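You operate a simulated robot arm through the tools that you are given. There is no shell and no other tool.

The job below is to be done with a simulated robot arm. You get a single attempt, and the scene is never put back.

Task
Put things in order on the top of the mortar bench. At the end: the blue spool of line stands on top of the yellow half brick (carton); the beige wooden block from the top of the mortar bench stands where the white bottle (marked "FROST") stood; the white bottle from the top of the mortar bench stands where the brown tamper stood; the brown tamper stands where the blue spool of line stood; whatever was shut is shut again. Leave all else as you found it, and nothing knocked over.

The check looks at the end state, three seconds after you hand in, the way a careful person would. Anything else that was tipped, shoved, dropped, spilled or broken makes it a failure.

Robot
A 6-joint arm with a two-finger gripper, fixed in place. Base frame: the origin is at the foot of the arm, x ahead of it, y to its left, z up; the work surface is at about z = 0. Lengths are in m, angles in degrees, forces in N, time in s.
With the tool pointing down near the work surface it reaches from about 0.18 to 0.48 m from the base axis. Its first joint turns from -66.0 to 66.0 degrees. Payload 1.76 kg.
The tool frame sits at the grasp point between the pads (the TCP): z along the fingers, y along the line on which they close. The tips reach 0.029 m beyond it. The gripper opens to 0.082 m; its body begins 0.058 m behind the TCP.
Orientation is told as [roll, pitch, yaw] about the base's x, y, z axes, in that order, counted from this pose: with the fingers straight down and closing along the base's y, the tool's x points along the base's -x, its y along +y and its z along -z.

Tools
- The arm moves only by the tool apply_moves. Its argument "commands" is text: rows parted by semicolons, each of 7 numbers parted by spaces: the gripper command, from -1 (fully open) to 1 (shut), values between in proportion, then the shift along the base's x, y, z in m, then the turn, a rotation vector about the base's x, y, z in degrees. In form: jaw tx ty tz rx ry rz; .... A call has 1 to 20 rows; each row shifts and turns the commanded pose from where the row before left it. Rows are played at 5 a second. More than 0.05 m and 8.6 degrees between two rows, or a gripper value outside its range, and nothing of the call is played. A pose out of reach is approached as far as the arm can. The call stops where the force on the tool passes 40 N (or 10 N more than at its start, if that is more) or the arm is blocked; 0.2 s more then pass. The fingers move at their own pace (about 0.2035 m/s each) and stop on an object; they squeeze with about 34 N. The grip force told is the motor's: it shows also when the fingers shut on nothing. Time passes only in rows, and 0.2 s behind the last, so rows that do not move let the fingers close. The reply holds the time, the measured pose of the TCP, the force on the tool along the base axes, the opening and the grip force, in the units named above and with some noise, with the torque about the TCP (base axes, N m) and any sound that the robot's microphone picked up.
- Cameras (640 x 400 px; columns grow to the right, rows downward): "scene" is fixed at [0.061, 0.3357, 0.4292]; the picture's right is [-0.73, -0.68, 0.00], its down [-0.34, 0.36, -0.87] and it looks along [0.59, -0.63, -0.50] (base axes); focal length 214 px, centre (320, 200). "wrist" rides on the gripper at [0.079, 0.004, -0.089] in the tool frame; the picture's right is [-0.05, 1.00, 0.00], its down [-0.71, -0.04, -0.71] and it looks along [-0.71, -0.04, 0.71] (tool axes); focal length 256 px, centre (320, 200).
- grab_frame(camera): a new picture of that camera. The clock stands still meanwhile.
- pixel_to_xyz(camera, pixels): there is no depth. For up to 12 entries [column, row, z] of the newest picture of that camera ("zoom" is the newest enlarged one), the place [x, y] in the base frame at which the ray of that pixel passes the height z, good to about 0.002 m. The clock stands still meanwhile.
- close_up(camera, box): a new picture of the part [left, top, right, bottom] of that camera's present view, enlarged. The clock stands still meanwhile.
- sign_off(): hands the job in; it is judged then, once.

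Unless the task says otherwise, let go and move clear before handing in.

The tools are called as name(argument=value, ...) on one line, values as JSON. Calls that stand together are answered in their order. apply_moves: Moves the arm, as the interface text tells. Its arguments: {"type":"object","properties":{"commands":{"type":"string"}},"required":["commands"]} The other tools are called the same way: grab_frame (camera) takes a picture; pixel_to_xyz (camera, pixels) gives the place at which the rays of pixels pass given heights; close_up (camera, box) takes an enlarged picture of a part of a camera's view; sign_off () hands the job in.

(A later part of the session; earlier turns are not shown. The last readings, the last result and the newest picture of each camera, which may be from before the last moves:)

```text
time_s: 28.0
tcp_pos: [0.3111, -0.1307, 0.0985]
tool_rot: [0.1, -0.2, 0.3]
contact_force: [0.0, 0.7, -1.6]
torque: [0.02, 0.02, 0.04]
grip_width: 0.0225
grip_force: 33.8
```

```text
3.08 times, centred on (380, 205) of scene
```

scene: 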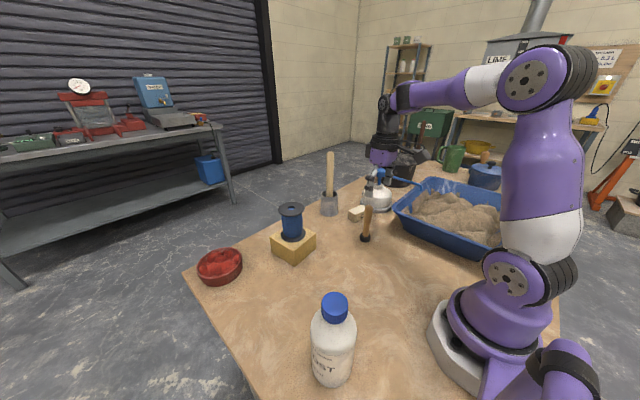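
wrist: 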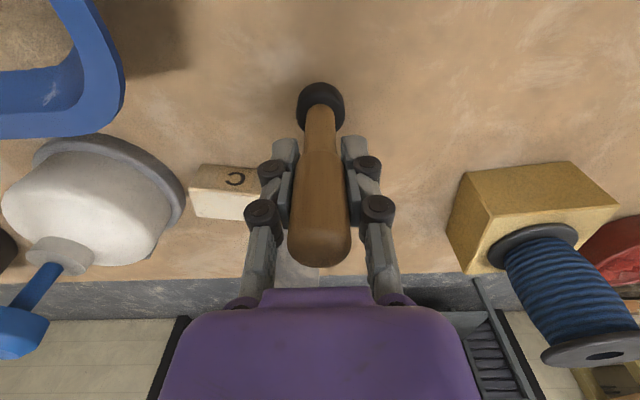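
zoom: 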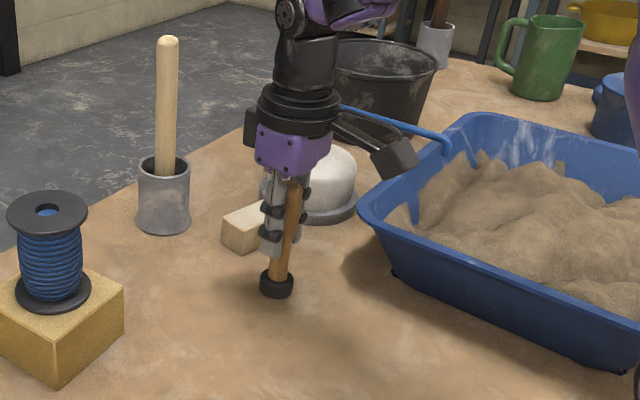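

The tamper hangs upright 0.02 above the bench with a steady grip. I'll raise it to z≈0.19 and carry it to the spool's old place at (0.310,0.211), turning yaw to about 84 so the camera stays away from the bottle.

apply_moves(commands="1 0 0 0.03 0 0 0; 1 0 0 0.03 0 0 0; 1 0 0 0.03 0 0 0; 1 0 0.012 0 0 0 6; 1 0 0.0244 0 0 0 6; 1 0 0.0244 0 0 0 6; 1 0 0.0244 0 0 0 6; 1 0 0.0244 0 0 0 6; 1 0 0.0244 0 0 0 6; 1 0 0.0244 0 0 0 6; 1 0 0.0244 0 0 0 6; 1 0 0.0244 0 0 0 6; 1 0 0.0244 0 0 0 6; 1 0 0.0244 0 0 0 6; 1 0 0.0244 0 0 0 6; 1 0 0.0244 0 0 0 6; 1 -0.001 0.0244 0 0 0 6; 1 0 0.012 0 0 0 0; 1 0 0 0 0 0 0")

grab_frame(camera="wrist")

grab_frame(camera="scene")

```text
time_s: 32.0
tcp_pos: [0.3114, 0.2103, 0.1878]
tool_rot: [0.1, -0.1, 84.1]
contact_force: [0.2, -0.4, -1.2]
torque: [-0.01, 0.0, 0.0]
grip_width: 0.0224
grip_force: 34.0
```

```text
taken
```

wrist: 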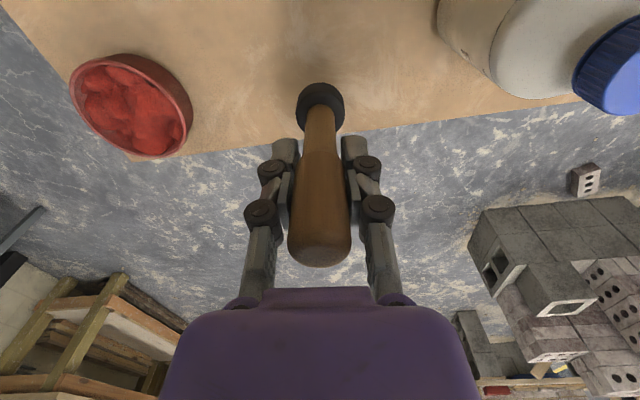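

```text
taken
```

scene: 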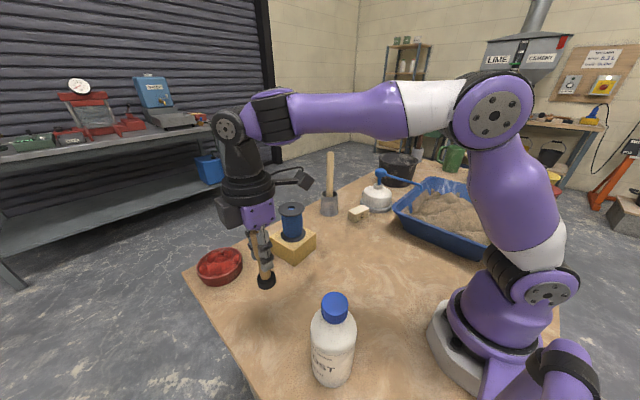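

The tamper keeps the same place in the jaws (base at (320,105)) and is above the spool's old spot. I'll lower to just above the bench, then step down to contact.

apply_moves(commands="1 -0.0015 0.0005 -0.02 0 0 0; 1 0 0 -0.03 0 0 0; 1 0 0 -0.03 0 0 0; 1 0 0 -0.02 0 0 0; 1 0 0 -0.006 0 0 0; 1 0 0 0 0 0 0")

apply_moves(commands="1 0 0 -0.002 0 0 0; 1 0 0 0 0 0 0")

grab_frame(camera="wrist")

close_up(camera="scene", box=[200, 210, 360, 360])

```text
time_s: 33.4
tcp_pos: [0.3094, 0.2106, 0.0822]
tool_rot: [0.1, -0.1, 84.1]
contact_force: [0.1, -0.6, -1.5]
torque: [-0.03, 0.0, 0.01]
grip_width: 0.0223
grip_force: 33.9
```

```text
time_s: 34.0
tcp_pos: [0.3093, 0.2111, 0.079]
tool_rot: [0.0, -0.1, 84.2]
contact_force: [0.4, -0.1, -3.6]
torque: [0.0, 0.03, 0.03]
grip_width: 0.0222
grip_force: 34.0
```

```text
taken
```

wrist: 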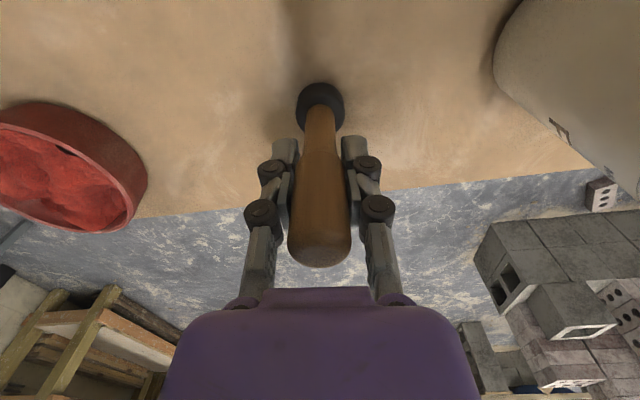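

```text
2.67 times, centred on (280, 285) of scene
```

zoom: 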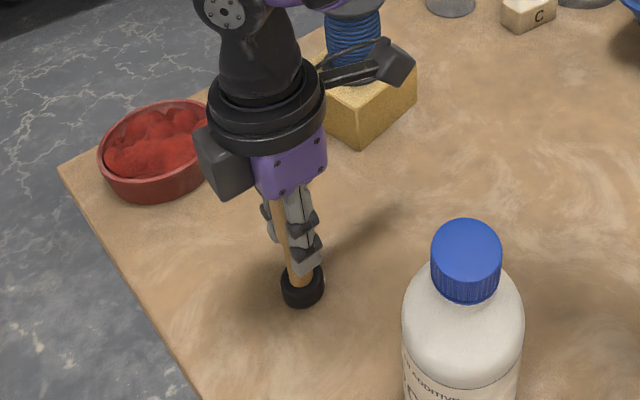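

The base is a millimetre or two above the bench, with no contact yet. I'll make small final steps and watch the force.

apply_moves(commands="1 0 0 -0.0015 0 0 0; 1 0 0 0 0 0 0")

apply_moves(commands="1 0 0 -0.001 0 0 0; 1 0 0 0 0 0 0")

```text
time_s: 34.6
tcp_pos: [0.3096, 0.2104, 0.0779]
tool_rot: [0.0, -0.1, 84.1]
contact_force: [-0.2, 0.3, -2.0]
torque: [-0.04, -0.02, 0.0]
grip_width: 0.0222
grip_force: 34.0
```

```text
time_s: 35.2
tcp_pos: [0.3086, 0.2115, 0.0779]
tool_rot: [0.0, -0.1, 84.2]
contact_force: [-0.7, -1.9, 3.8]
torque: [-0.17, 0.01, -0.02]
grip_width: 0.023
grip_force: 33.8
```

Light contact is reached (3.8 N). I'll release slowly to about 0.05 of opening and check that it stands.

apply_moves(commands="0.38 0 0 0 0 0 0; 0.3 0 0 0 0 0 0; 0.1 0 0 0 0 0 0; -0.3 0 0 0 0 0 0; -0.3 0 0 0 0 0 0")

grab_frame(camera="wrist")

close_up(camera="scene", box=[200, 210, 360, 360])

```text
time_s: 36.4
tcp_pos: [0.3088, 0.2104, 0.0772]
tool_rot: [-0.1, -0.1, 84.2]
contact_force: [-0.2, 1.3, -0.4]
torque: [-0.01, 0.01, -0.03]
grip_width: 0.0533
grip_force: 0.0
```

```text
taken
```

wrist: 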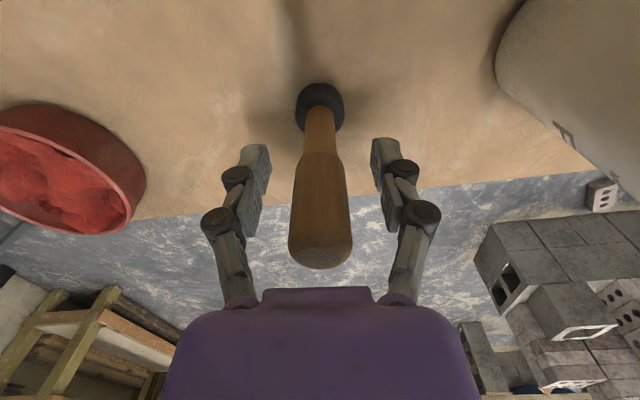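

```text
2.67 times, centred on (280, 285) of scene
```

zoom: 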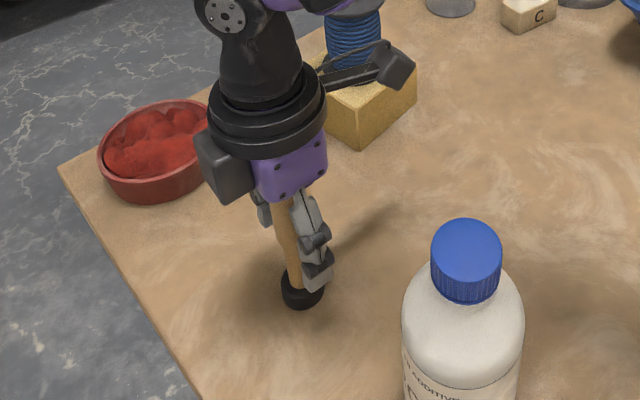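

The tamper stands on its own at the spool's former spot. I'll rise straight up, open fully, and move over the bottle at (0.169,0.188) with yaw about 45.

apply_moves(commands="-0.3 0 0 0.03 0 0 0; -0.3 0 0 0.04 0 0 0; -0.3 0 0 0.045 0 0 0; -0.3 0 0 0.045 0 0 0; -1 -0.0233 -0.0038 0 0 0 -6.5; -1 -0.0233 -0.0038 0 0 0 -6.5; -1 -0.0233 -0.0038 0 0 0 -6.5; -1 -0.0233 -0.0038 0 0 0 -6.5; -1 -0.0233 -0.0038 0 0 0 -6.5; -1 -0.0233 -0.0038 0 0 0 -6.5; -1 0 0 0 0 0 0")

grab_frame(camera="wrist")

grab_frame(camera="scene")

```text
time_s: 38.8
tcp_pos: [0.1691, 0.1873, 0.2364]
tool_rot: [0.1, -0.1, 45.0]
contact_force: [-0.5, -0.1, 0.4]
torque: [0.0, 0.01, 0.04]
grip_width: 0.0822
grip_force: 0.1
```

```text
taken
```

wrist: 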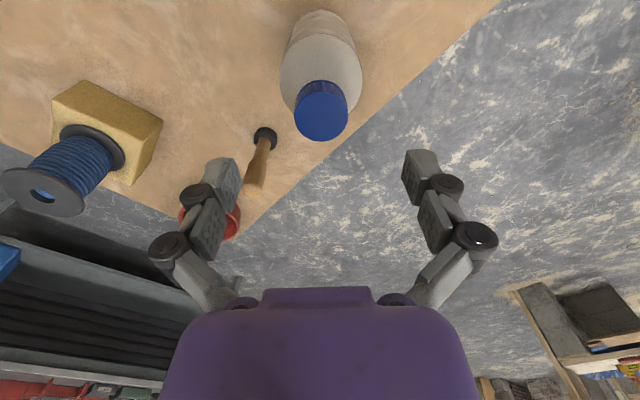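

```text
taken
```

scene: 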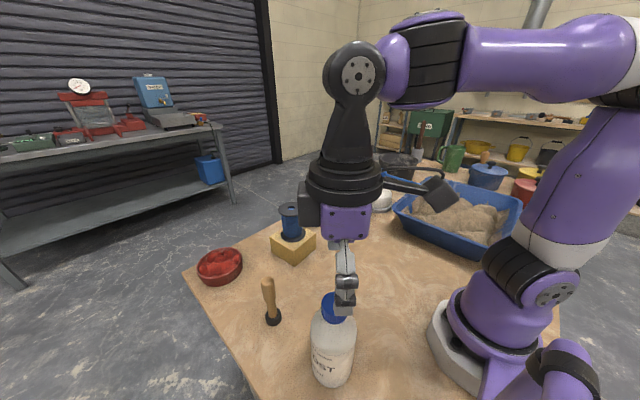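

The bottle cap is near wrist (321,111), directly below the gripper, and the tamper and spool stand as placed. I'll refine the bottle's centre and size.

close_up(camera="wrist", box=[240, 0, 400, 150])

close_up(camera="scene", box=[220, 220, 400, 400])

```text
2.67 times, centred on (320, 75) of wrist
```

zoom: 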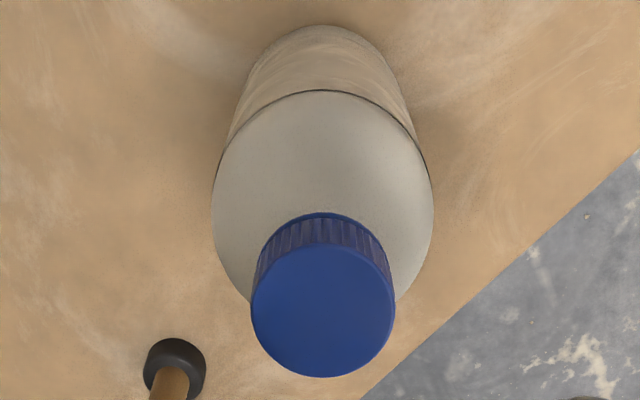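

```text
2.22 times, centred on (310, 310) of scene
```

zoom: 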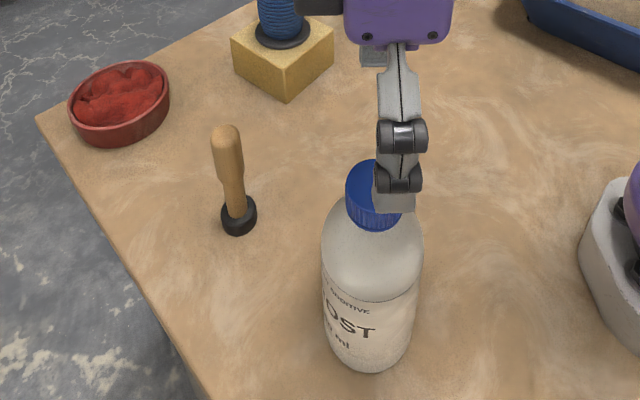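

The cap's top face is centred at about wrist (321,117) and the body is about 0.068–0.07 wide. I'll query its centre.

pixel_to_xyz(camera="wrist", pixels=[[321, 117, 0.155], [321, 117, 0.16], [321, 117, 0.165], [279.5, 88, 0.1], [362.4, 88, 0.1], [321, 88, 0.1]])

pixel_to_xyz(camera="scene", pixels=[[316, 333, 0.1], [360, 330, 0.1], [273, 319, 0.005], [332, 388, 0.0]])

```text
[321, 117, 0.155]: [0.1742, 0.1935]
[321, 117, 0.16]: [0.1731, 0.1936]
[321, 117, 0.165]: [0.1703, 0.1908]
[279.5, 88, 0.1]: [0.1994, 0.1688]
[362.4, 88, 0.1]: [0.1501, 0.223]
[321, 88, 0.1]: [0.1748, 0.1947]
```

```text
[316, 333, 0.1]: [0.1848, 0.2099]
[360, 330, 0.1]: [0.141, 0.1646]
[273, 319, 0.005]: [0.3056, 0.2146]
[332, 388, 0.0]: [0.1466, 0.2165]
```

The bottle axis comes out at about (0.170,0.190), its top is at 0.16 and its body stays cylindrical to about z=0.10. I'll nudge to centre and come down partway, fingers straddling the cap, to check alignment.

apply_moves(commands="-1 0.001 0.0025 -0.03 0 0 0; -1 0 0 -0.04 0 0 0; -1 0 0 0 0 0 0")

grab_frame(camera="wrist")

close_up(camera="scene", box=[240, 220, 420, 400])

```text
time_s: 39.6
tcp_pos: [0.1695, 0.1909, 0.1675]
tool_rot: [0.0, -0.1, 45.2]
contact_force: [0.9, -0.3, 0.0]
torque: [-0.01, -0.01, -0.01]
grip_width: 0.0821
grip_force: 0.1
```

```text
taken
```

wrist: 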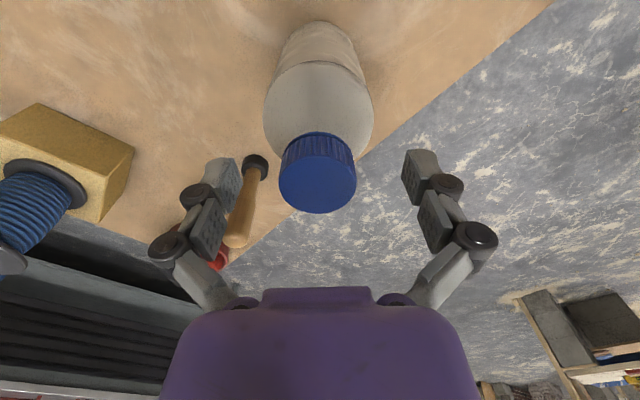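

```text
2.22 times, centred on (330, 310) of scene
```

zoom: 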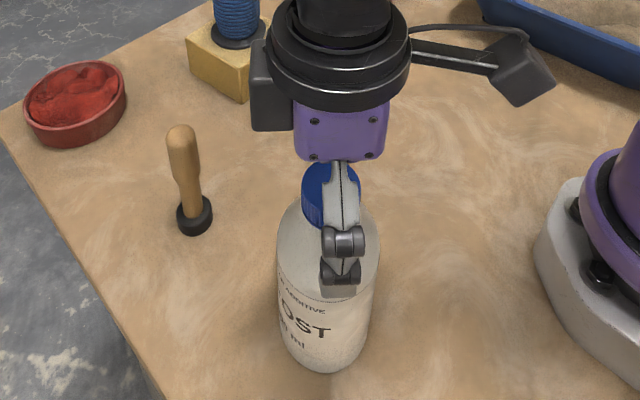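

The bottle's centre column (318) is within about 1 mm of the jaw centre (320), and the fingers clear the body by about 25 px a side. I'll trim slightly and descend to TCP z≈0.114.

apply_moves(commands="-1 0.002 0.0008 -0.015 0 0 0; -1 0 0 -0.02 0 0 0; -1 0 0 -0.018 0 0 0; -1 0 0 0 0 0 0")

grab_frame(camera="wrist")

close_up(camera="scene", box=[240, 220, 420, 400])

```text
time_s: 40.6
tcp_pos: [0.1717, 0.1929, 0.1147]
tool_rot: [-0.1, -0.2, 45.1]
contact_force: [0.4, 0.0, -0.4]
torque: [0.02, -0.01, -0.01]
grip_width: 0.0817
grip_force: 0.1
```

```text
taken
```

wrist: 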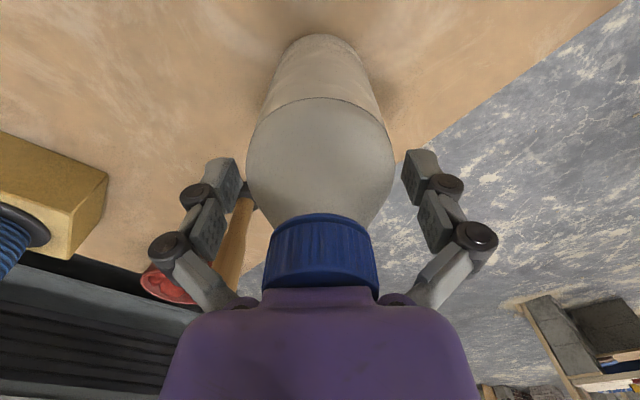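

```text
2.22 times, centred on (330, 310) of scene
```

zoom: 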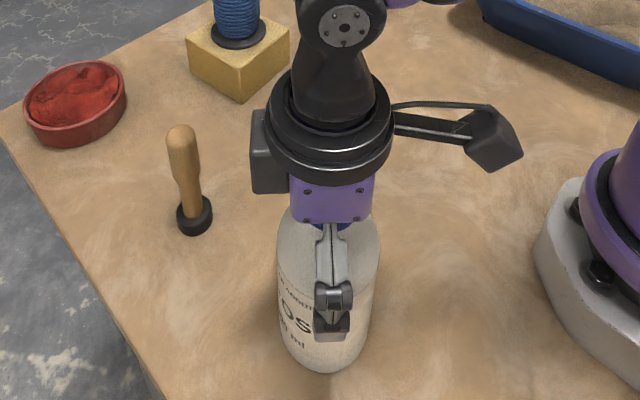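

The fingers straddle the body with clearance on both sides (246–396 between faces at about 240 and 404), and no force shows. I'll close on the bottle gradually.

apply_moves(commands="-0.8 0 0 0 0 0 0; -0.7 0 0 0 0 0 0; -0.6 0 0 0 0 0 0; 0 0 0 0 0 0 0; 1 0 0 0 0 0 0; 1 0 0 0 0 0 0")

```text
time_s: 42.0
tcp_pos: [0.1726, 0.1922, 0.1151]
tool_rot: [0.0, 0.0, 45.1]
contact_force: [-5.9, 0.4, 13.4]
torque: [-0.09, 0.29, 0.01]
grip_width: 0.0673
grip_force: 33.7
```

It is gripped at 0.0673 with 34 N. I'll lift a centimetre slowly and check.

apply_moves(commands="1 0 0 0.002 0 0 0; 1 0 0 0.003 0 0 0; 1 0 0 0.005 0 0 0; 1 0 0 0 0 0 0")

close_up(camera="scene", box=[240, 220, 420, 400])

grab_frame(camera="wrist")

```text
time_s: 43.0
tcp_pos: [0.1731, 0.1915, 0.1249]
tool_rot: [0.0, -0.1, 45.1]
contact_force: [-0.5, 0.1, -4.5]
torque: [0.03, -0.01, 0.01]
grip_width: 0.0671
grip_force: 33.9
```

```text
2.22 times, centred on (330, 310) of scene
```

zoom: 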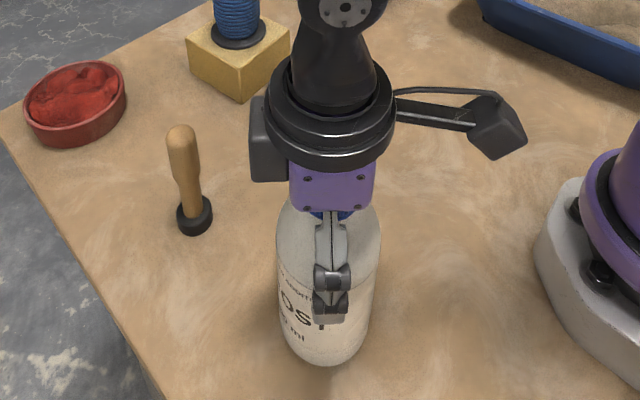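

```text
taken
```

wrist: 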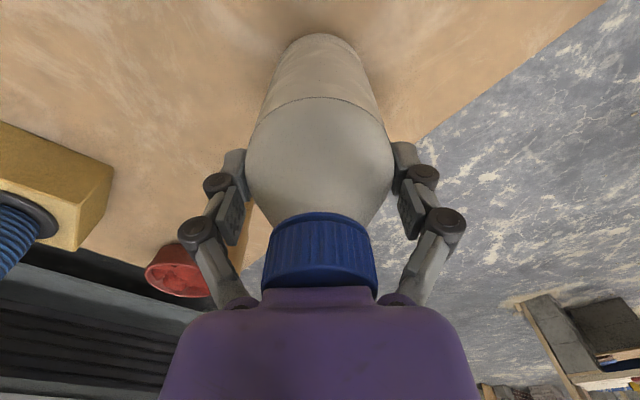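

The bottle hangs upright off the bench (about 4.5 N), unchanged in the jaws. I'll lift it to z≈0.20 and carry it along an arc toward the tamper's old place at (0.311,-0.131), turning yaw back to 0.

apply_moves(commands="1 0 0 0.02 0 0 0; 1 0 0 0.03 0 0 0; 1 0 0 0.025 0 0 0; 1 0.0145 -0.015 0 0 0 -4; 1 0.0145 -0.015 0 0 0 -4; 1 0.0145 -0.015 0 0 0 -4; 1 0.0145 -0.015 0 0 0 -4; 1 0.0145 -0.015 0 0 0 -4; 1 0.0145 -0.015 0 0 0 -4; 1 0.0064 -0.0188 0 0 0 -2.6; 1 0.0064 -0.0188 0 0 0 -2.6; 1 0.0064 -0.0188 0 0 0 -2.6; 1 0.0064 -0.0188 0 0 0 -2.6; 1 0 0 0 0 0 0")

grab_frame(camera="scene")

grab_frame(camera="wrist")

```text
time_s: 46.0
tcp_pos: [0.2847, 0.0264, 0.2003]
tool_rot: [-0.1, -0.1, 10.8]
contact_force: [-0.2, 0.2, -4.8]
torque: [-0.01, -0.02, 0.0]
grip_width: 0.0673
grip_force: 34.1
```

```text
taken
```

scene: 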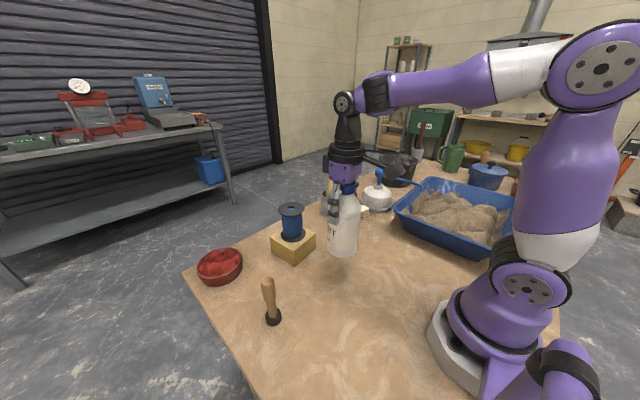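

```text
taken
```

wrist: 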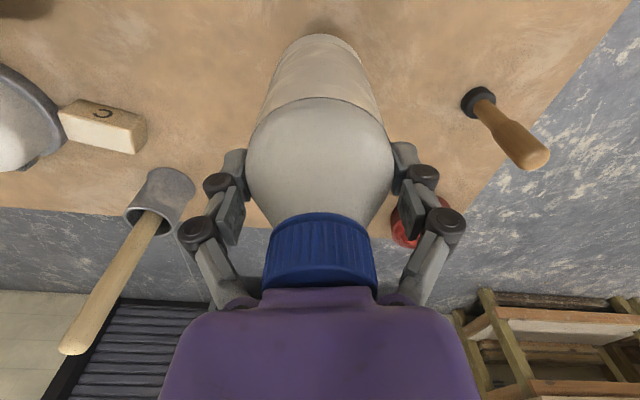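

The bottle is steady in the grip and the rest of the scene is unchanged. I'll continue to (0.311,-0.131) at the same height.

apply_moves(commands="1 0.0029 -0.0175 0 0 0 -1.2; 1 0.0029 -0.0175 0 0 0 -1.2; 1 0.0029 -0.0175 0 0 0 -1.2; 1 0.0029 -0.0175 0 0 0 -1.2; 1 0.0029 -0.0175 0 0 0 -1.2; 1 0.0029 -0.0175 0 0 0 -1.2; 1 0.0029 -0.0175 0 0 0 -1.2; 1 0.0029 -0.0175 0 0 0 -1.2; 1 0.003 -0.0174 0 0 0 -1.2; 1 0 0 0 0 0 0; 1 0 0 -0.025 0 0 0; 1 0 0 -0.025 0 0 0; 1 0 0 0 0 0 0")

grab_frame(camera="scene")

grab_frame(camera="wrist")

```text
time_s: 48.8
tcp_pos: [0.3111, -0.1297, 0.1502]
tool_rot: [0.0, 0.0, 0.0]
contact_force: [0.1, 0.4, -5.0]
torque: [0.02, 0.0, -0.02]
grip_width: 0.0669
grip_force: 34.2
```

```text
taken
```

scene: 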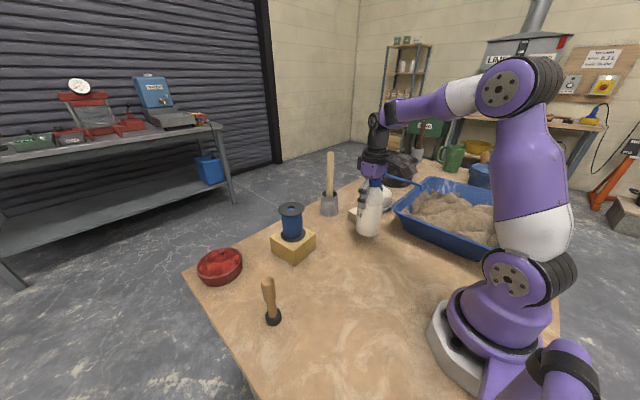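

```text
taken
```

wrist: 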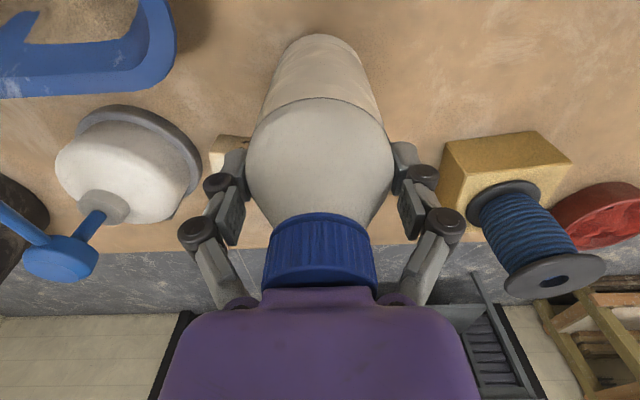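

The TCP is at (0.311,-0.130,0.150) with the bottle base about 0.035 above the bench. I'll lower by 0.03, then step down to contact.

apply_moves(commands="1 0 -0.001 -0.015 0 0 0; 1 0 0 -0.015 0 0 0; 1 0 0 0 0 0 0")

apply_moves(commands="1 0 0 -0.003 0 0 0; 1 0 0 0 0 0 0")

apply_moves(commands="1 0 0 -0.0015 0 0 0; 1 0 0 0 0 0 0")

```text
time_s: 49.6
tcp_pos: [0.3111, -0.1317, 0.1202]
tool_rot: [0.1, -0.1, 0.0]
contact_force: [0.4, 0.1, -5.3]
torque: [-0.01, -0.04, -0.01]
grip_width: 0.0673
grip_force: 34.3
```

```text
time_s: 50.2
tcp_pos: [0.3107, -0.133, 0.1173]
tool_rot: [0.1, -0.1, 0.0]
contact_force: [-0.7, -0.5, -5.4]
torque: [0.02, 0.0, 0.02]
grip_width: 0.0673
grip_force: 34.6
```

```text
time_s: 50.8
tcp_pos: [0.3104, -0.1319, 0.1151]
tool_rot: [0.1, -0.2, 0.0]
contact_force: [0.2, 0.3, -4.7]
torque: [-0.01, -0.06, -0.01]
grip_width: 0.0672
grip_force: 33.9
```

There is still no contact at TCP z=0.115 (-4.7 N), so I'll keep stepping by a millimetre or so.

apply_moves(commands="1 0 0 -0.001 0 0 0; 1 0 0 0 0 0 0")

apply_moves(commands="1 0 0 -0.001 0 0 0; 1 0 0 0 0 0 0")

```text
time_s: 51.4
tcp_pos: [0.31, -0.1335, 0.1145]
tool_rot: [0.0, -0.2, 0.0]
contact_force: [-5.9, 1.4, 12.2]
torque: [0.09, 0.31, 0.0]
grip_width: 0.0673
grip_force: 34.0
```

```text
time_s: 52.0
tcp_pos: [0.3116, -0.1325, 0.1143]
tool_rot: [0.1, -0.1, 0.0]
contact_force: [-6.3, 0.2, 20.5]
torque: [-0.01, 0.01, 0.0]
grip_width: 0.0676
grip_force: 34.3
```

Contact is firm at 20 N, so the bottle is on the bench. I'll ease up a millimetre and then open slowly.

apply_moves(commands="1 0 0 0.001 0 0 0; 1 0 0 0 0 0 0; -0.63 0 0 0 0 0 0; -0.7 0 0 0 0 0 0; -0.8 0 0 0 0 0 0; -1 0 0 0 0 0 0; -1 0 0 0 0 0 0")

grab_frame(camera="wrist")

close_up(camera="scene", box=[300, 140, 460, 270])

```text
time_s: 53.6
tcp_pos: [0.3115, -0.1316, 0.1144]
tool_rot: [0.0, -0.1, 0.0]
contact_force: [-0.2, -0.2, 0.4]
torque: [0.02, -0.01, 0.01]
grip_width: 0.0821
grip_force: 0.1
```

```text
taken
```

wrist: 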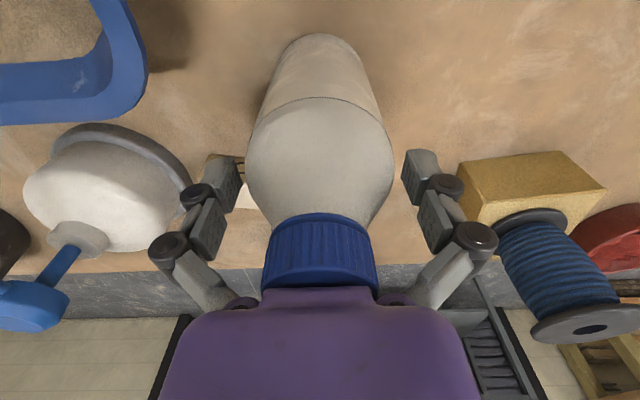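

```text
3.08 times, centred on (380, 205) of scene
```

zoom: 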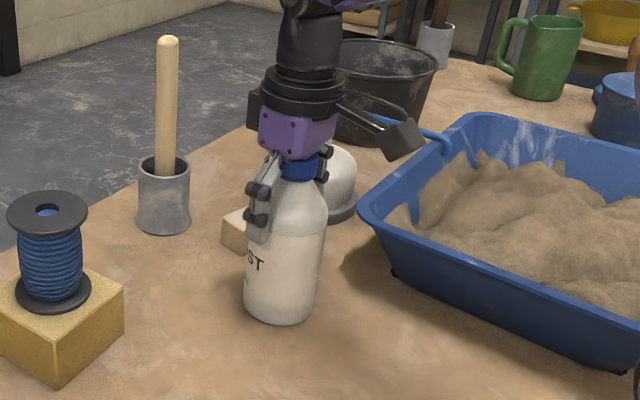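

The bottle stands free where the tamper was, with no residual force. I'll rise above it, then swing over the beige block at (0.390,-0.211), turning to yaw -100 so the jaws close across its narrow side with the camera on the open +y side.

apply_moves(commands="-1 0 0 0.03 0 0 0; -1 0 0 0.035 0 0 0; -1 0 0 0.036 0 0 0; -0.366 0.0061 -0.0061 0 0 0 -7.72; -0.366 0.0061 -0.0061 0 0 0 -7.72; -0.366 0.0061 -0.0061 0 0 0 -7.72; -0.366 0.0061 -0.0061 0 0 0 -7.72; -0.366 0.0061 -0.0061 0 0 0 -7.72; -0.366 0.0061 -0.0061 0 0 0 -7.72; -0.366 0.0061 -0.0061 -0.003 0 0 -7.72; -0.366 0.0061 -0.0061 -0.003 0 0 -7.72; -0.366 0.0061 -0.0061 -0.003 0 0 -7.72; -0.366 0.0061 -0.0061 -0.003 0 0 -7.72; -0.366 0.0061 -0.0061 -0.003 0 0 -7.72; -0.366 0.0061 -0.0061 -0.003 0 0 -7.72; -0.366 0.0058 -0.0058 -0.003 0 0 -7.66; -0.366 0 0 0 0 0 0")

grab_frame(camera="wrist")

grab_frame(camera="scene")

```text
time_s: 57.2
tcp_pos: [0.3904, -0.2107, 0.193]
tool_rot: [0.1, -0.1, -100.4]
contact_force: [0.7, -0.7, -0.9]
torque: [-0.02, 0.02, 0.02]
grip_width: 0.0562
grip_force: 0.1
```

```text
taken
```

wrist: 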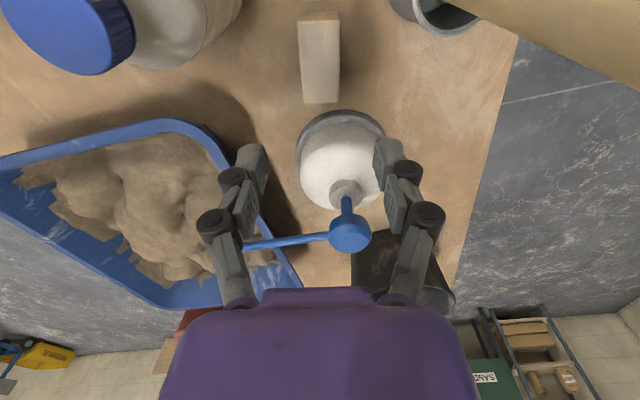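

```text
taken
```

scene: 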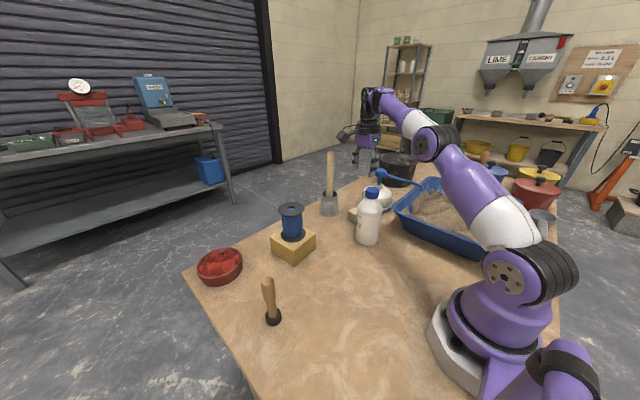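

The block appears at columns 298–341 and rows 12–103, centred between the fingers. I'll zoom in to check its alignment precisely.

close_up(camera="wrist", box=[260, 0, 380, 115])

close_up(camera="scene", box=[300, 120, 460, 260])

```text
3.48 times, centred on (320, 58) of wrist
```

zoom: 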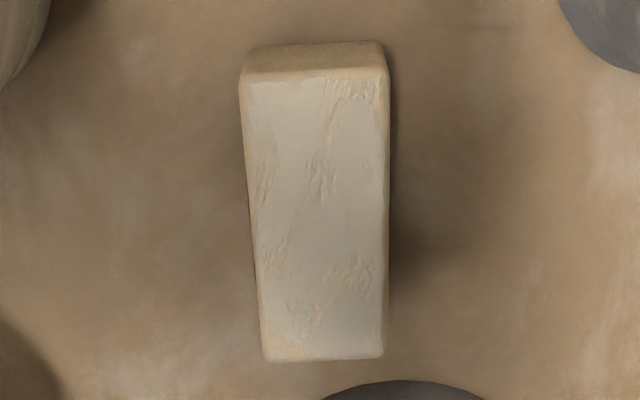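

```text
2.86 times, centred on (380, 190) of scene
```

zoom: 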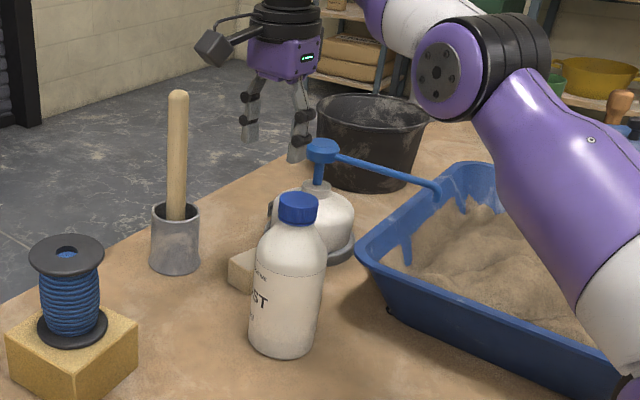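

I'll query the four top corners at z=0.03: zoom (240,85), (388,78), (265,362) and (384,357).

pixel_to_xyz(camera="wrist", pixels=[[297.0, 25, 0.03], [339.5, 23, 0.03], [304.2, 104.5, 0.03], [338.4, 103.1, 0.03], [299, 12.5, 0.0], [338, 11.5, 0.0], [318.3, 24, 0.03], [321.3, 104, 0.03]])

pixel_to_xyz(camera="wrist", pixels=[[420, 0, 0.07], [445, 30, 0.07], [340, 112, 0.0], [270, 188, 0.01]])

```text
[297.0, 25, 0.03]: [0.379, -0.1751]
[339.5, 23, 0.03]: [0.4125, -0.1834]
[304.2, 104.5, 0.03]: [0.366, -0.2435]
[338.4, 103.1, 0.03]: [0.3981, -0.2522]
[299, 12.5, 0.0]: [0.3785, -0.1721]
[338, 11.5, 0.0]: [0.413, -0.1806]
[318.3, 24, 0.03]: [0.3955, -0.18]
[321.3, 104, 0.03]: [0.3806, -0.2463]
```

```text
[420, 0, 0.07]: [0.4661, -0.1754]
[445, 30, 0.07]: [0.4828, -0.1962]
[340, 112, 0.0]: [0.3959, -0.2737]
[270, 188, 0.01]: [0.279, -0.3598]
```

The block's centre is at (0.389,-0.2136), turned -12.7°. I'll trim the position and yaw, then descend to about z=0.10 and check the clearances to the bottle, stick and pot.

apply_moves(commands="-0.366 -0.0014 -0.0029 -0.02 0 0 -2.4; -0.366 0 0 -0.025 0 0 0; -0.366 0 0 -0.025 0 0 0; -0.366 0 0 -0.023 0 0 0; -0.366 0 0 0 0 0 0")

grab_frame(camera="wrist")

close_up(camera="scene", box=[300, 120, 460, 260])

```text
time_s: 58.4
tcp_pos: [0.3878, -0.2144, 0.1012]
tool_rot: [0.1, -0.2, -102.7]
contact_force: [0.3, 0.2, -0.2]
torque: [-0.01, 0.04, 0.0]
grip_width: 0.0559
grip_force: 0.1
```

```text
taken
```

wrist: 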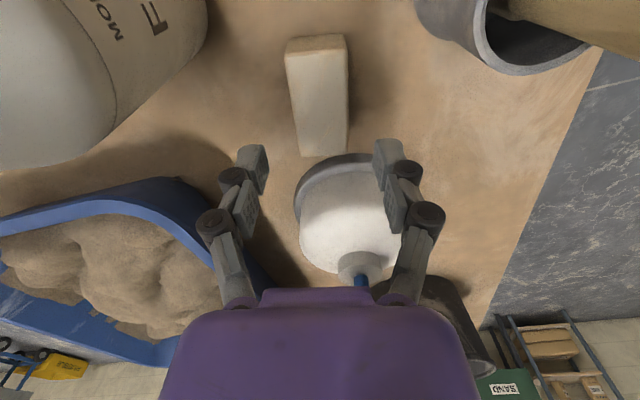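

```text
2.86 times, centred on (380, 190) of scene
```

zoom: 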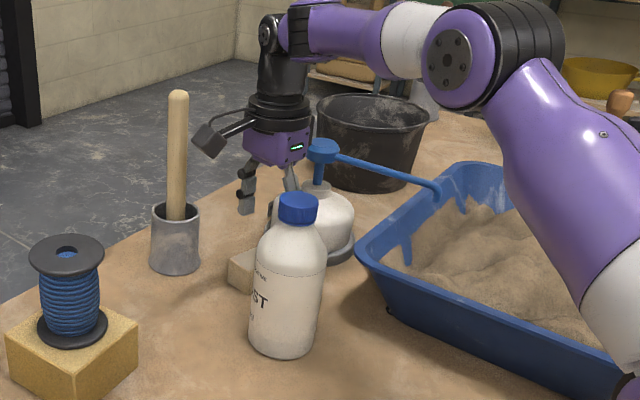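

Everything has clearance: the bottle lies left of column 205, the stick and cup are at upper right, and the block is centred between the fingers. I'll descend further to z≈0.055 and recheck.

apply_moves(commands="-0.366 0 0 -0.015 0 0 0; -0.366 0 0 -0.015 0 0 0; -0.366 0 0 -0.015 0 0 0; -0.366 0 0 0 0 0 0")

grab_frame(camera="wrist")

close_up(camera="scene", box=[300, 120, 460, 260])

```text
time_s: 59.4
tcp_pos: [0.3878, -0.2144, 0.0565]
tool_rot: [0.0, -0.2, -102.7]
contact_force: [0.0, 0.8, -0.4]
torque: [0.0, -0.01, 0.0]
grip_width: 0.0561
grip_force: 0.0
```

```text
taken
```

wrist: 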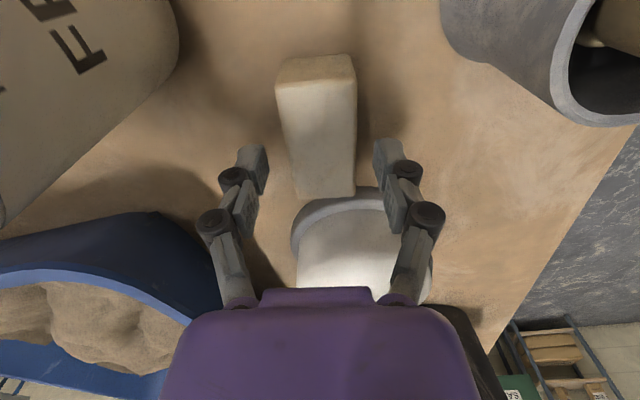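

```text
2.86 times, centred on (380, 190) of scene
```

zoom: 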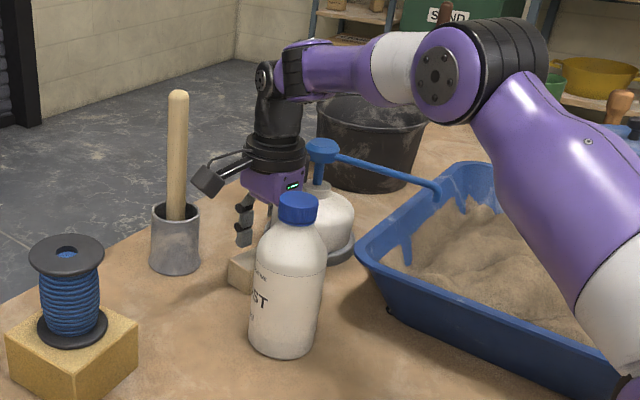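

The block lies between the pads (283–357 against inner faces at about 270 and 372) and no force shows. I'll go the last 0.02 and close.

apply_moves(commands="-0.366 0 0 -0.01 0 0 0; -0.366 0 0 -0.01 0 0 0; -0.366 0 0 0 0 0 0")

grab_frame(camera="wrist")

```text
time_s: 60.2
tcp_pos: [0.3887, -0.2151, 0.0357]
tool_rot: [0.0, -0.1, -102.7]
contact_force: [0.6, 1.1, 0.0]
torque: [0.0, 0.0, 0.0]
grip_width: 0.0562
grip_force: 0.0
```

```text
taken
```

wrist: 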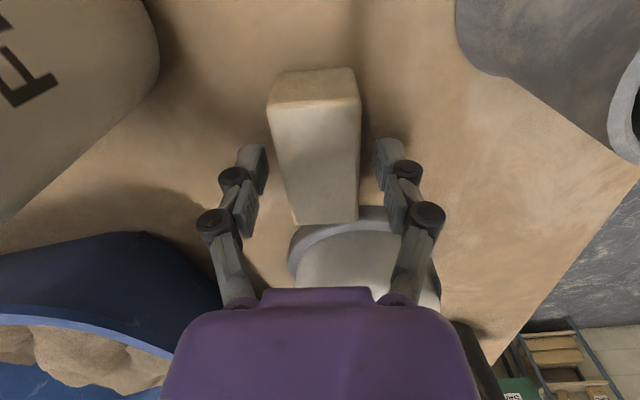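

The fingertips straddle the block near the bench at TCP z=0.0357. I'll close gradually.

apply_moves(commands="-0.1 0 0 0 0 0 0; 0.08 0 0 0 0 0 0; 0.2 0 0 0 0 0 0; 1 0 0 0 0 0 0; 1 0 0 0 0 0 0; 1 0 0 0 0 0 0")

```text
time_s: 61.6
tcp_pos: [0.3873, -0.2138, 0.036]
tool_rot: [0.0, -0.2, -102.7]
contact_force: [0.4, 0.6, 1.9]
torque: [0.02, 0.03, 0.06]
grip_width: 0.0349
grip_force: 33.8
```

The jaws hold the block at 0.0349 with 34 N. I'll lift slowly straight up and check.

apply_moves(commands="1 0 0 0.005 0 0 0; 1 0 0 0.015 0 0 0; 1 0 0 0.02 0 0 0; 1 0 0 0 0 0 0")

grab_frame(camera="wrist")

close_up(camera="scene", box=[300, 120, 460, 260])

```text
time_s: 62.6
tcp_pos: [0.3885, -0.2131, 0.0753]
tool_rot: [0.1, 0.0, -102.7]
contact_force: [1.0, -0.6, -0.7]
torque: [-0.01, 0.02, 0.0]
grip_width: 0.0351
grip_force: 34.1
```

```text
taken
```

wrist: 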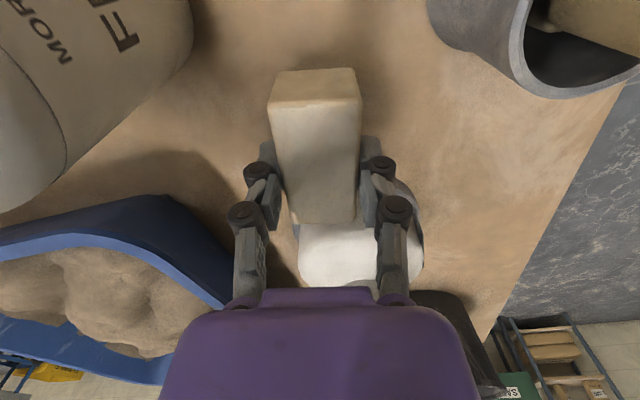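

```text
2.86 times, centred on (380, 190) of scene
```

zoom: 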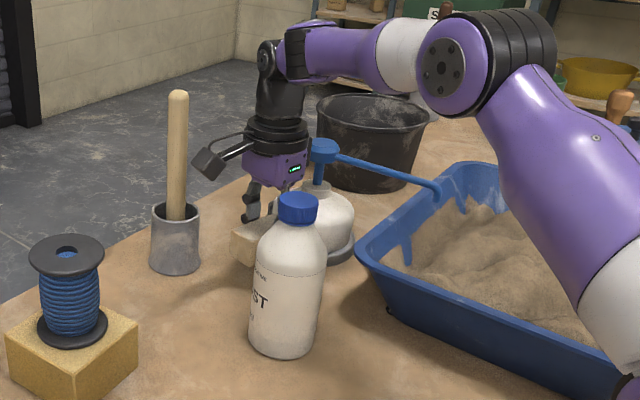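

The block is held and raised cleanly. I'll rise to z≈0.195, then draw inward while climbing to 0.22, so that tips and block pass well above the bottle's top (0.163).

apply_moves(commands="1 0 0 0.03 0 0 0; 1 0 0 0.03 0 0 0; 1 0 0 0.03 0 0 0; 1 0 0 0.03 0 0 0; 1 -0.0095 0.005 0.006 0 0 0; 1 -0.0095 0.005 0.006 0 0 0; 1 -0.0095 0.005 0.006 0 0 0; 1 -0.0095 0.005 0.006 0 0 0; 1 0 0 0 0 0 0")

grab_frame(camera="scene")

grab_frame(camera="wrist")

```text
time_s: 64.6
tcp_pos: [0.3502, -0.1931, 0.2196]
tool_rot: [0.0, -0.1, -102.7]
contact_force: [0.3, -0.2, -0.6]
torque: [0.01, 0.0, 0.02]
grip_width: 0.035
grip_force: 34.2
```

```text
taken
```

scene: 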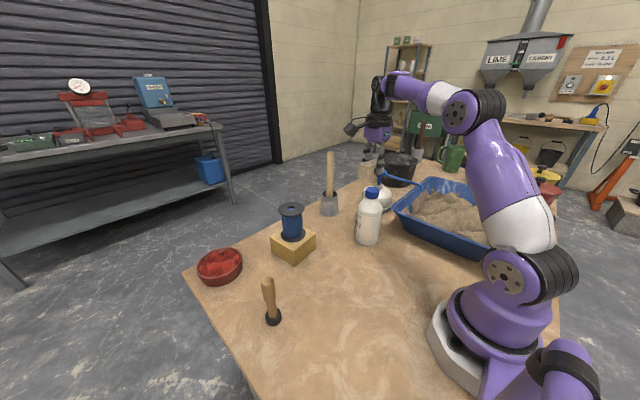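

```text
taken
```

wrist: 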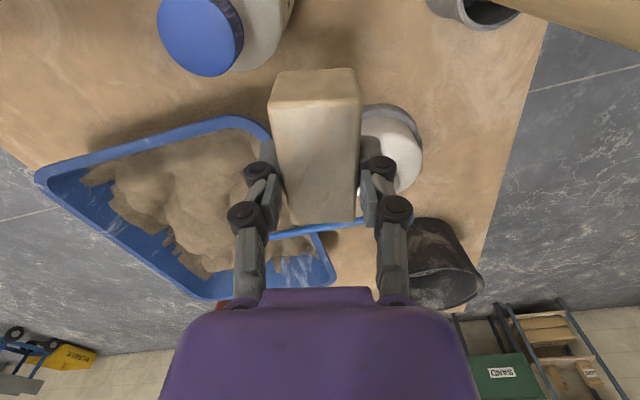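

The block is secure, and its underside (z≈0.184) is above the bottle cap. I'll carry it on with a little more height to the bottle's old place at (0.171,0.191), turning yaw to about -20.

apply_moves(commands="1 -0.008 0.0193 0.006 0 0 7; 1 -0.008 0.0193 0.006 0 0 7; 1 -0.008 0.0193 0.004 0 0 7; 1 -0.008 0.0193 0 0 0 7; 1 -0.008 0.0193 0 0 0 7; 1 -0.008 0.0193 0 0 0 7; 1 -0.008 0.0193 0 0 0 7; 1 -0.008 0.0193 0 0 0 7; 1 -0.008 0.0193 0 0 0 7; 1 -0.008 0.0193 0 0 0 7; 1 -0.0099 0.0191 0 0 0 1.3; 1 -0.0099 0.0191 0 0 0 1.3; 1 -0.0099 0.0191 0 0 0 1.3; 1 -0.0099 0.0191 0 0 0 1.3; 1 -0.0099 0.0191 0 0 0 1.3; 1 -0.0099 0.0191 0 0 0 1.3; 1 -0.0099 0.0191 0 0 0 1.3; 1 -0.0099 0.0191 0 0 0 1.3; 1 -0.0099 0.0191 0 0 0 1.3; 1 -0.0099 0.0191 0 0 0 1.3")

grab_frame(camera="scene")

grab_frame(camera="wrist")

```text
time_s: 68.8
tcp_pos: [0.1724, 0.1907, 0.2356]
tool_rot: [0.0, 0.0, -19.7]
contact_force: [-0.7, 0.7, -1.0]
torque: [0.0, -0.02, 0.03]
grip_width: 0.0348
grip_force: 33.9
```

```text
taken
```

scene: 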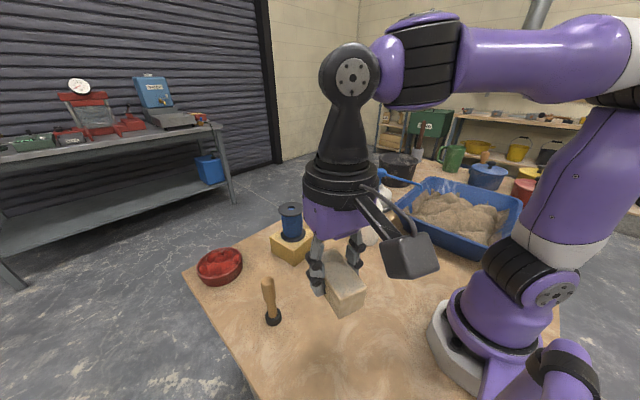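

```text
taken
```

wrist: 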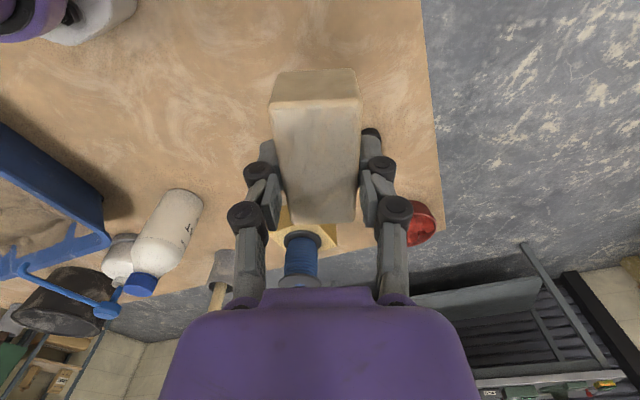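

The block is over the bottle's former place at (0.172,0.191), held squarely. I'll lower it to just above the bench.

apply_moves(commands="1 -0.0012 0.0003 -0.035 0 0 0; 1 0 0 -0.035 0 0 0; 1 0 0 -0.035 0 0 0; 1 0 0 -0.035 0 0 0; 1 0 0 -0.03 0 0 0; 1 0 0 -0.018 0 0 0; 1 0 0 -0.006 0 0 0; 1 0 0 0 0 0 0")

apply_moves(commands="1 0 0 -0.002 0 0 0; 1 0 0 0 0 0 0")

close_up(camera="scene", box=[220, 220, 440, 400])

```text
time_s: 70.6
tcp_pos: [0.1701, 0.1914, 0.0422]
tool_rot: [0.0, -0.1, -19.7]
contact_force: [-0.6, 0.7, -1.3]
torque: [0.0, -0.01, 0.0]
grip_width: 0.0349
grip_force: 33.9
```

```text
time_s: 71.2
tcp_pos: [0.1696, 0.1902, 0.0405]
tool_rot: [0.1, -0.1, -19.7]
contact_force: [0.0, -0.7, -0.3]
torque: [0.0, 0.0, 0.02]
grip_width: 0.0347
grip_force: 34.6
```

```text
2.22 times, centred on (330, 310) of scene
```

zoom: 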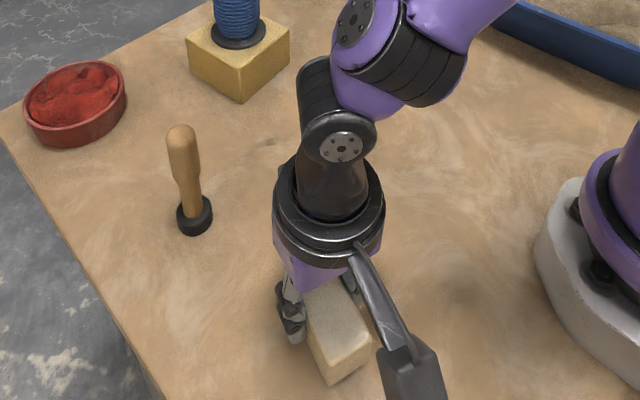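

The block is about 4 mm above the bench with no contact. I'll step down in small moves until the force shows.

apply_moves(commands="1 0 0 -0.002 0 0 0; 1 0 0 0 0 0 0")

apply_moves(commands="1 0 0 -0.0015 0 0 0; 1 0 0 0 0 0 0")

```text
time_s: 71.8
tcp_pos: [0.1713, 0.1903, 0.0374]
tool_rot: [0.0, 0.0, -19.7]
contact_force: [0.3, 0.2, -1.4]
torque: [0.02, 0.0, -0.03]
grip_width: 0.0346
grip_force: 34.3
```

```text
time_s: 72.4
tcp_pos: [0.1696, 0.1912, 0.0366]
tool_rot: [-0.1, -0.1, -19.8]
contact_force: [-0.4, -0.8, -0.7]
torque: [0.0, 0.02, 0.03]
grip_width: 0.0347
grip_force: 33.6
```

apply_moves(commands="1 0 0 -0.001 0 0 0; 1 0 0 0 0 0 0")

```text
time_s: 73.0
tcp_pos: [0.1704, 0.1907, 0.0362]
tool_rot: [0.1, -0.1, -19.7]
contact_force: [-2.7, -6.6, 25.5]
torque: [-0.21, 0.12, 0.0]
grip_width: 0.0349
grip_force: 33.8
```

Contact is reached (25 N). I'll ease up half a millimetre and open gradually.

apply_moves(commands="1 0 0 0.0006 0 0 0; 1 0 0 0 0 0 0; 0.14 0 0 0 0 0 0; 0.1 0 0 0 0 0 0; 0 0 0 0 0 0 0; -0.366 0 0 0 0 0 0; -0.366 0 0 0 0 0 0")

grab_frame(camera="wrist")

close_up(camera="scene", box=[220, 220, 440, 400])

```text
time_s: 74.6
tcp_pos: [0.1711, 0.1899, 0.036]
tool_rot: [0.0, -0.1, -19.8]
contact_force: [0.6, 0.0, 0.2]
torque: [-0.01, -0.02, -0.02]
grip_width: 0.056
grip_force: 0.0
```

```text
taken
```

wrist: 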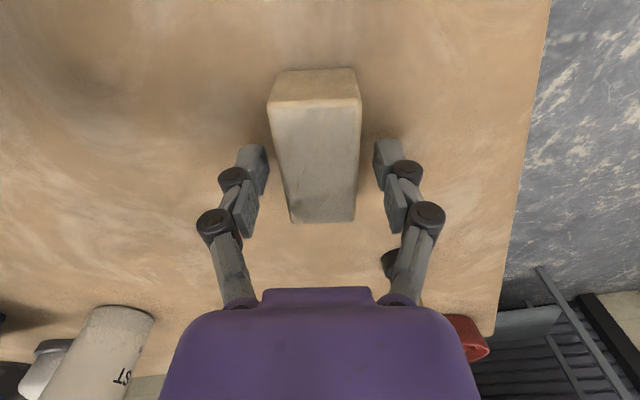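

```text
2.22 times, centred on (330, 310) of scene
```

zoom: 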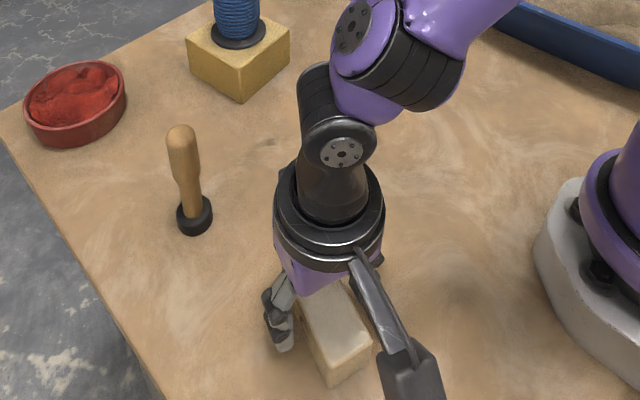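

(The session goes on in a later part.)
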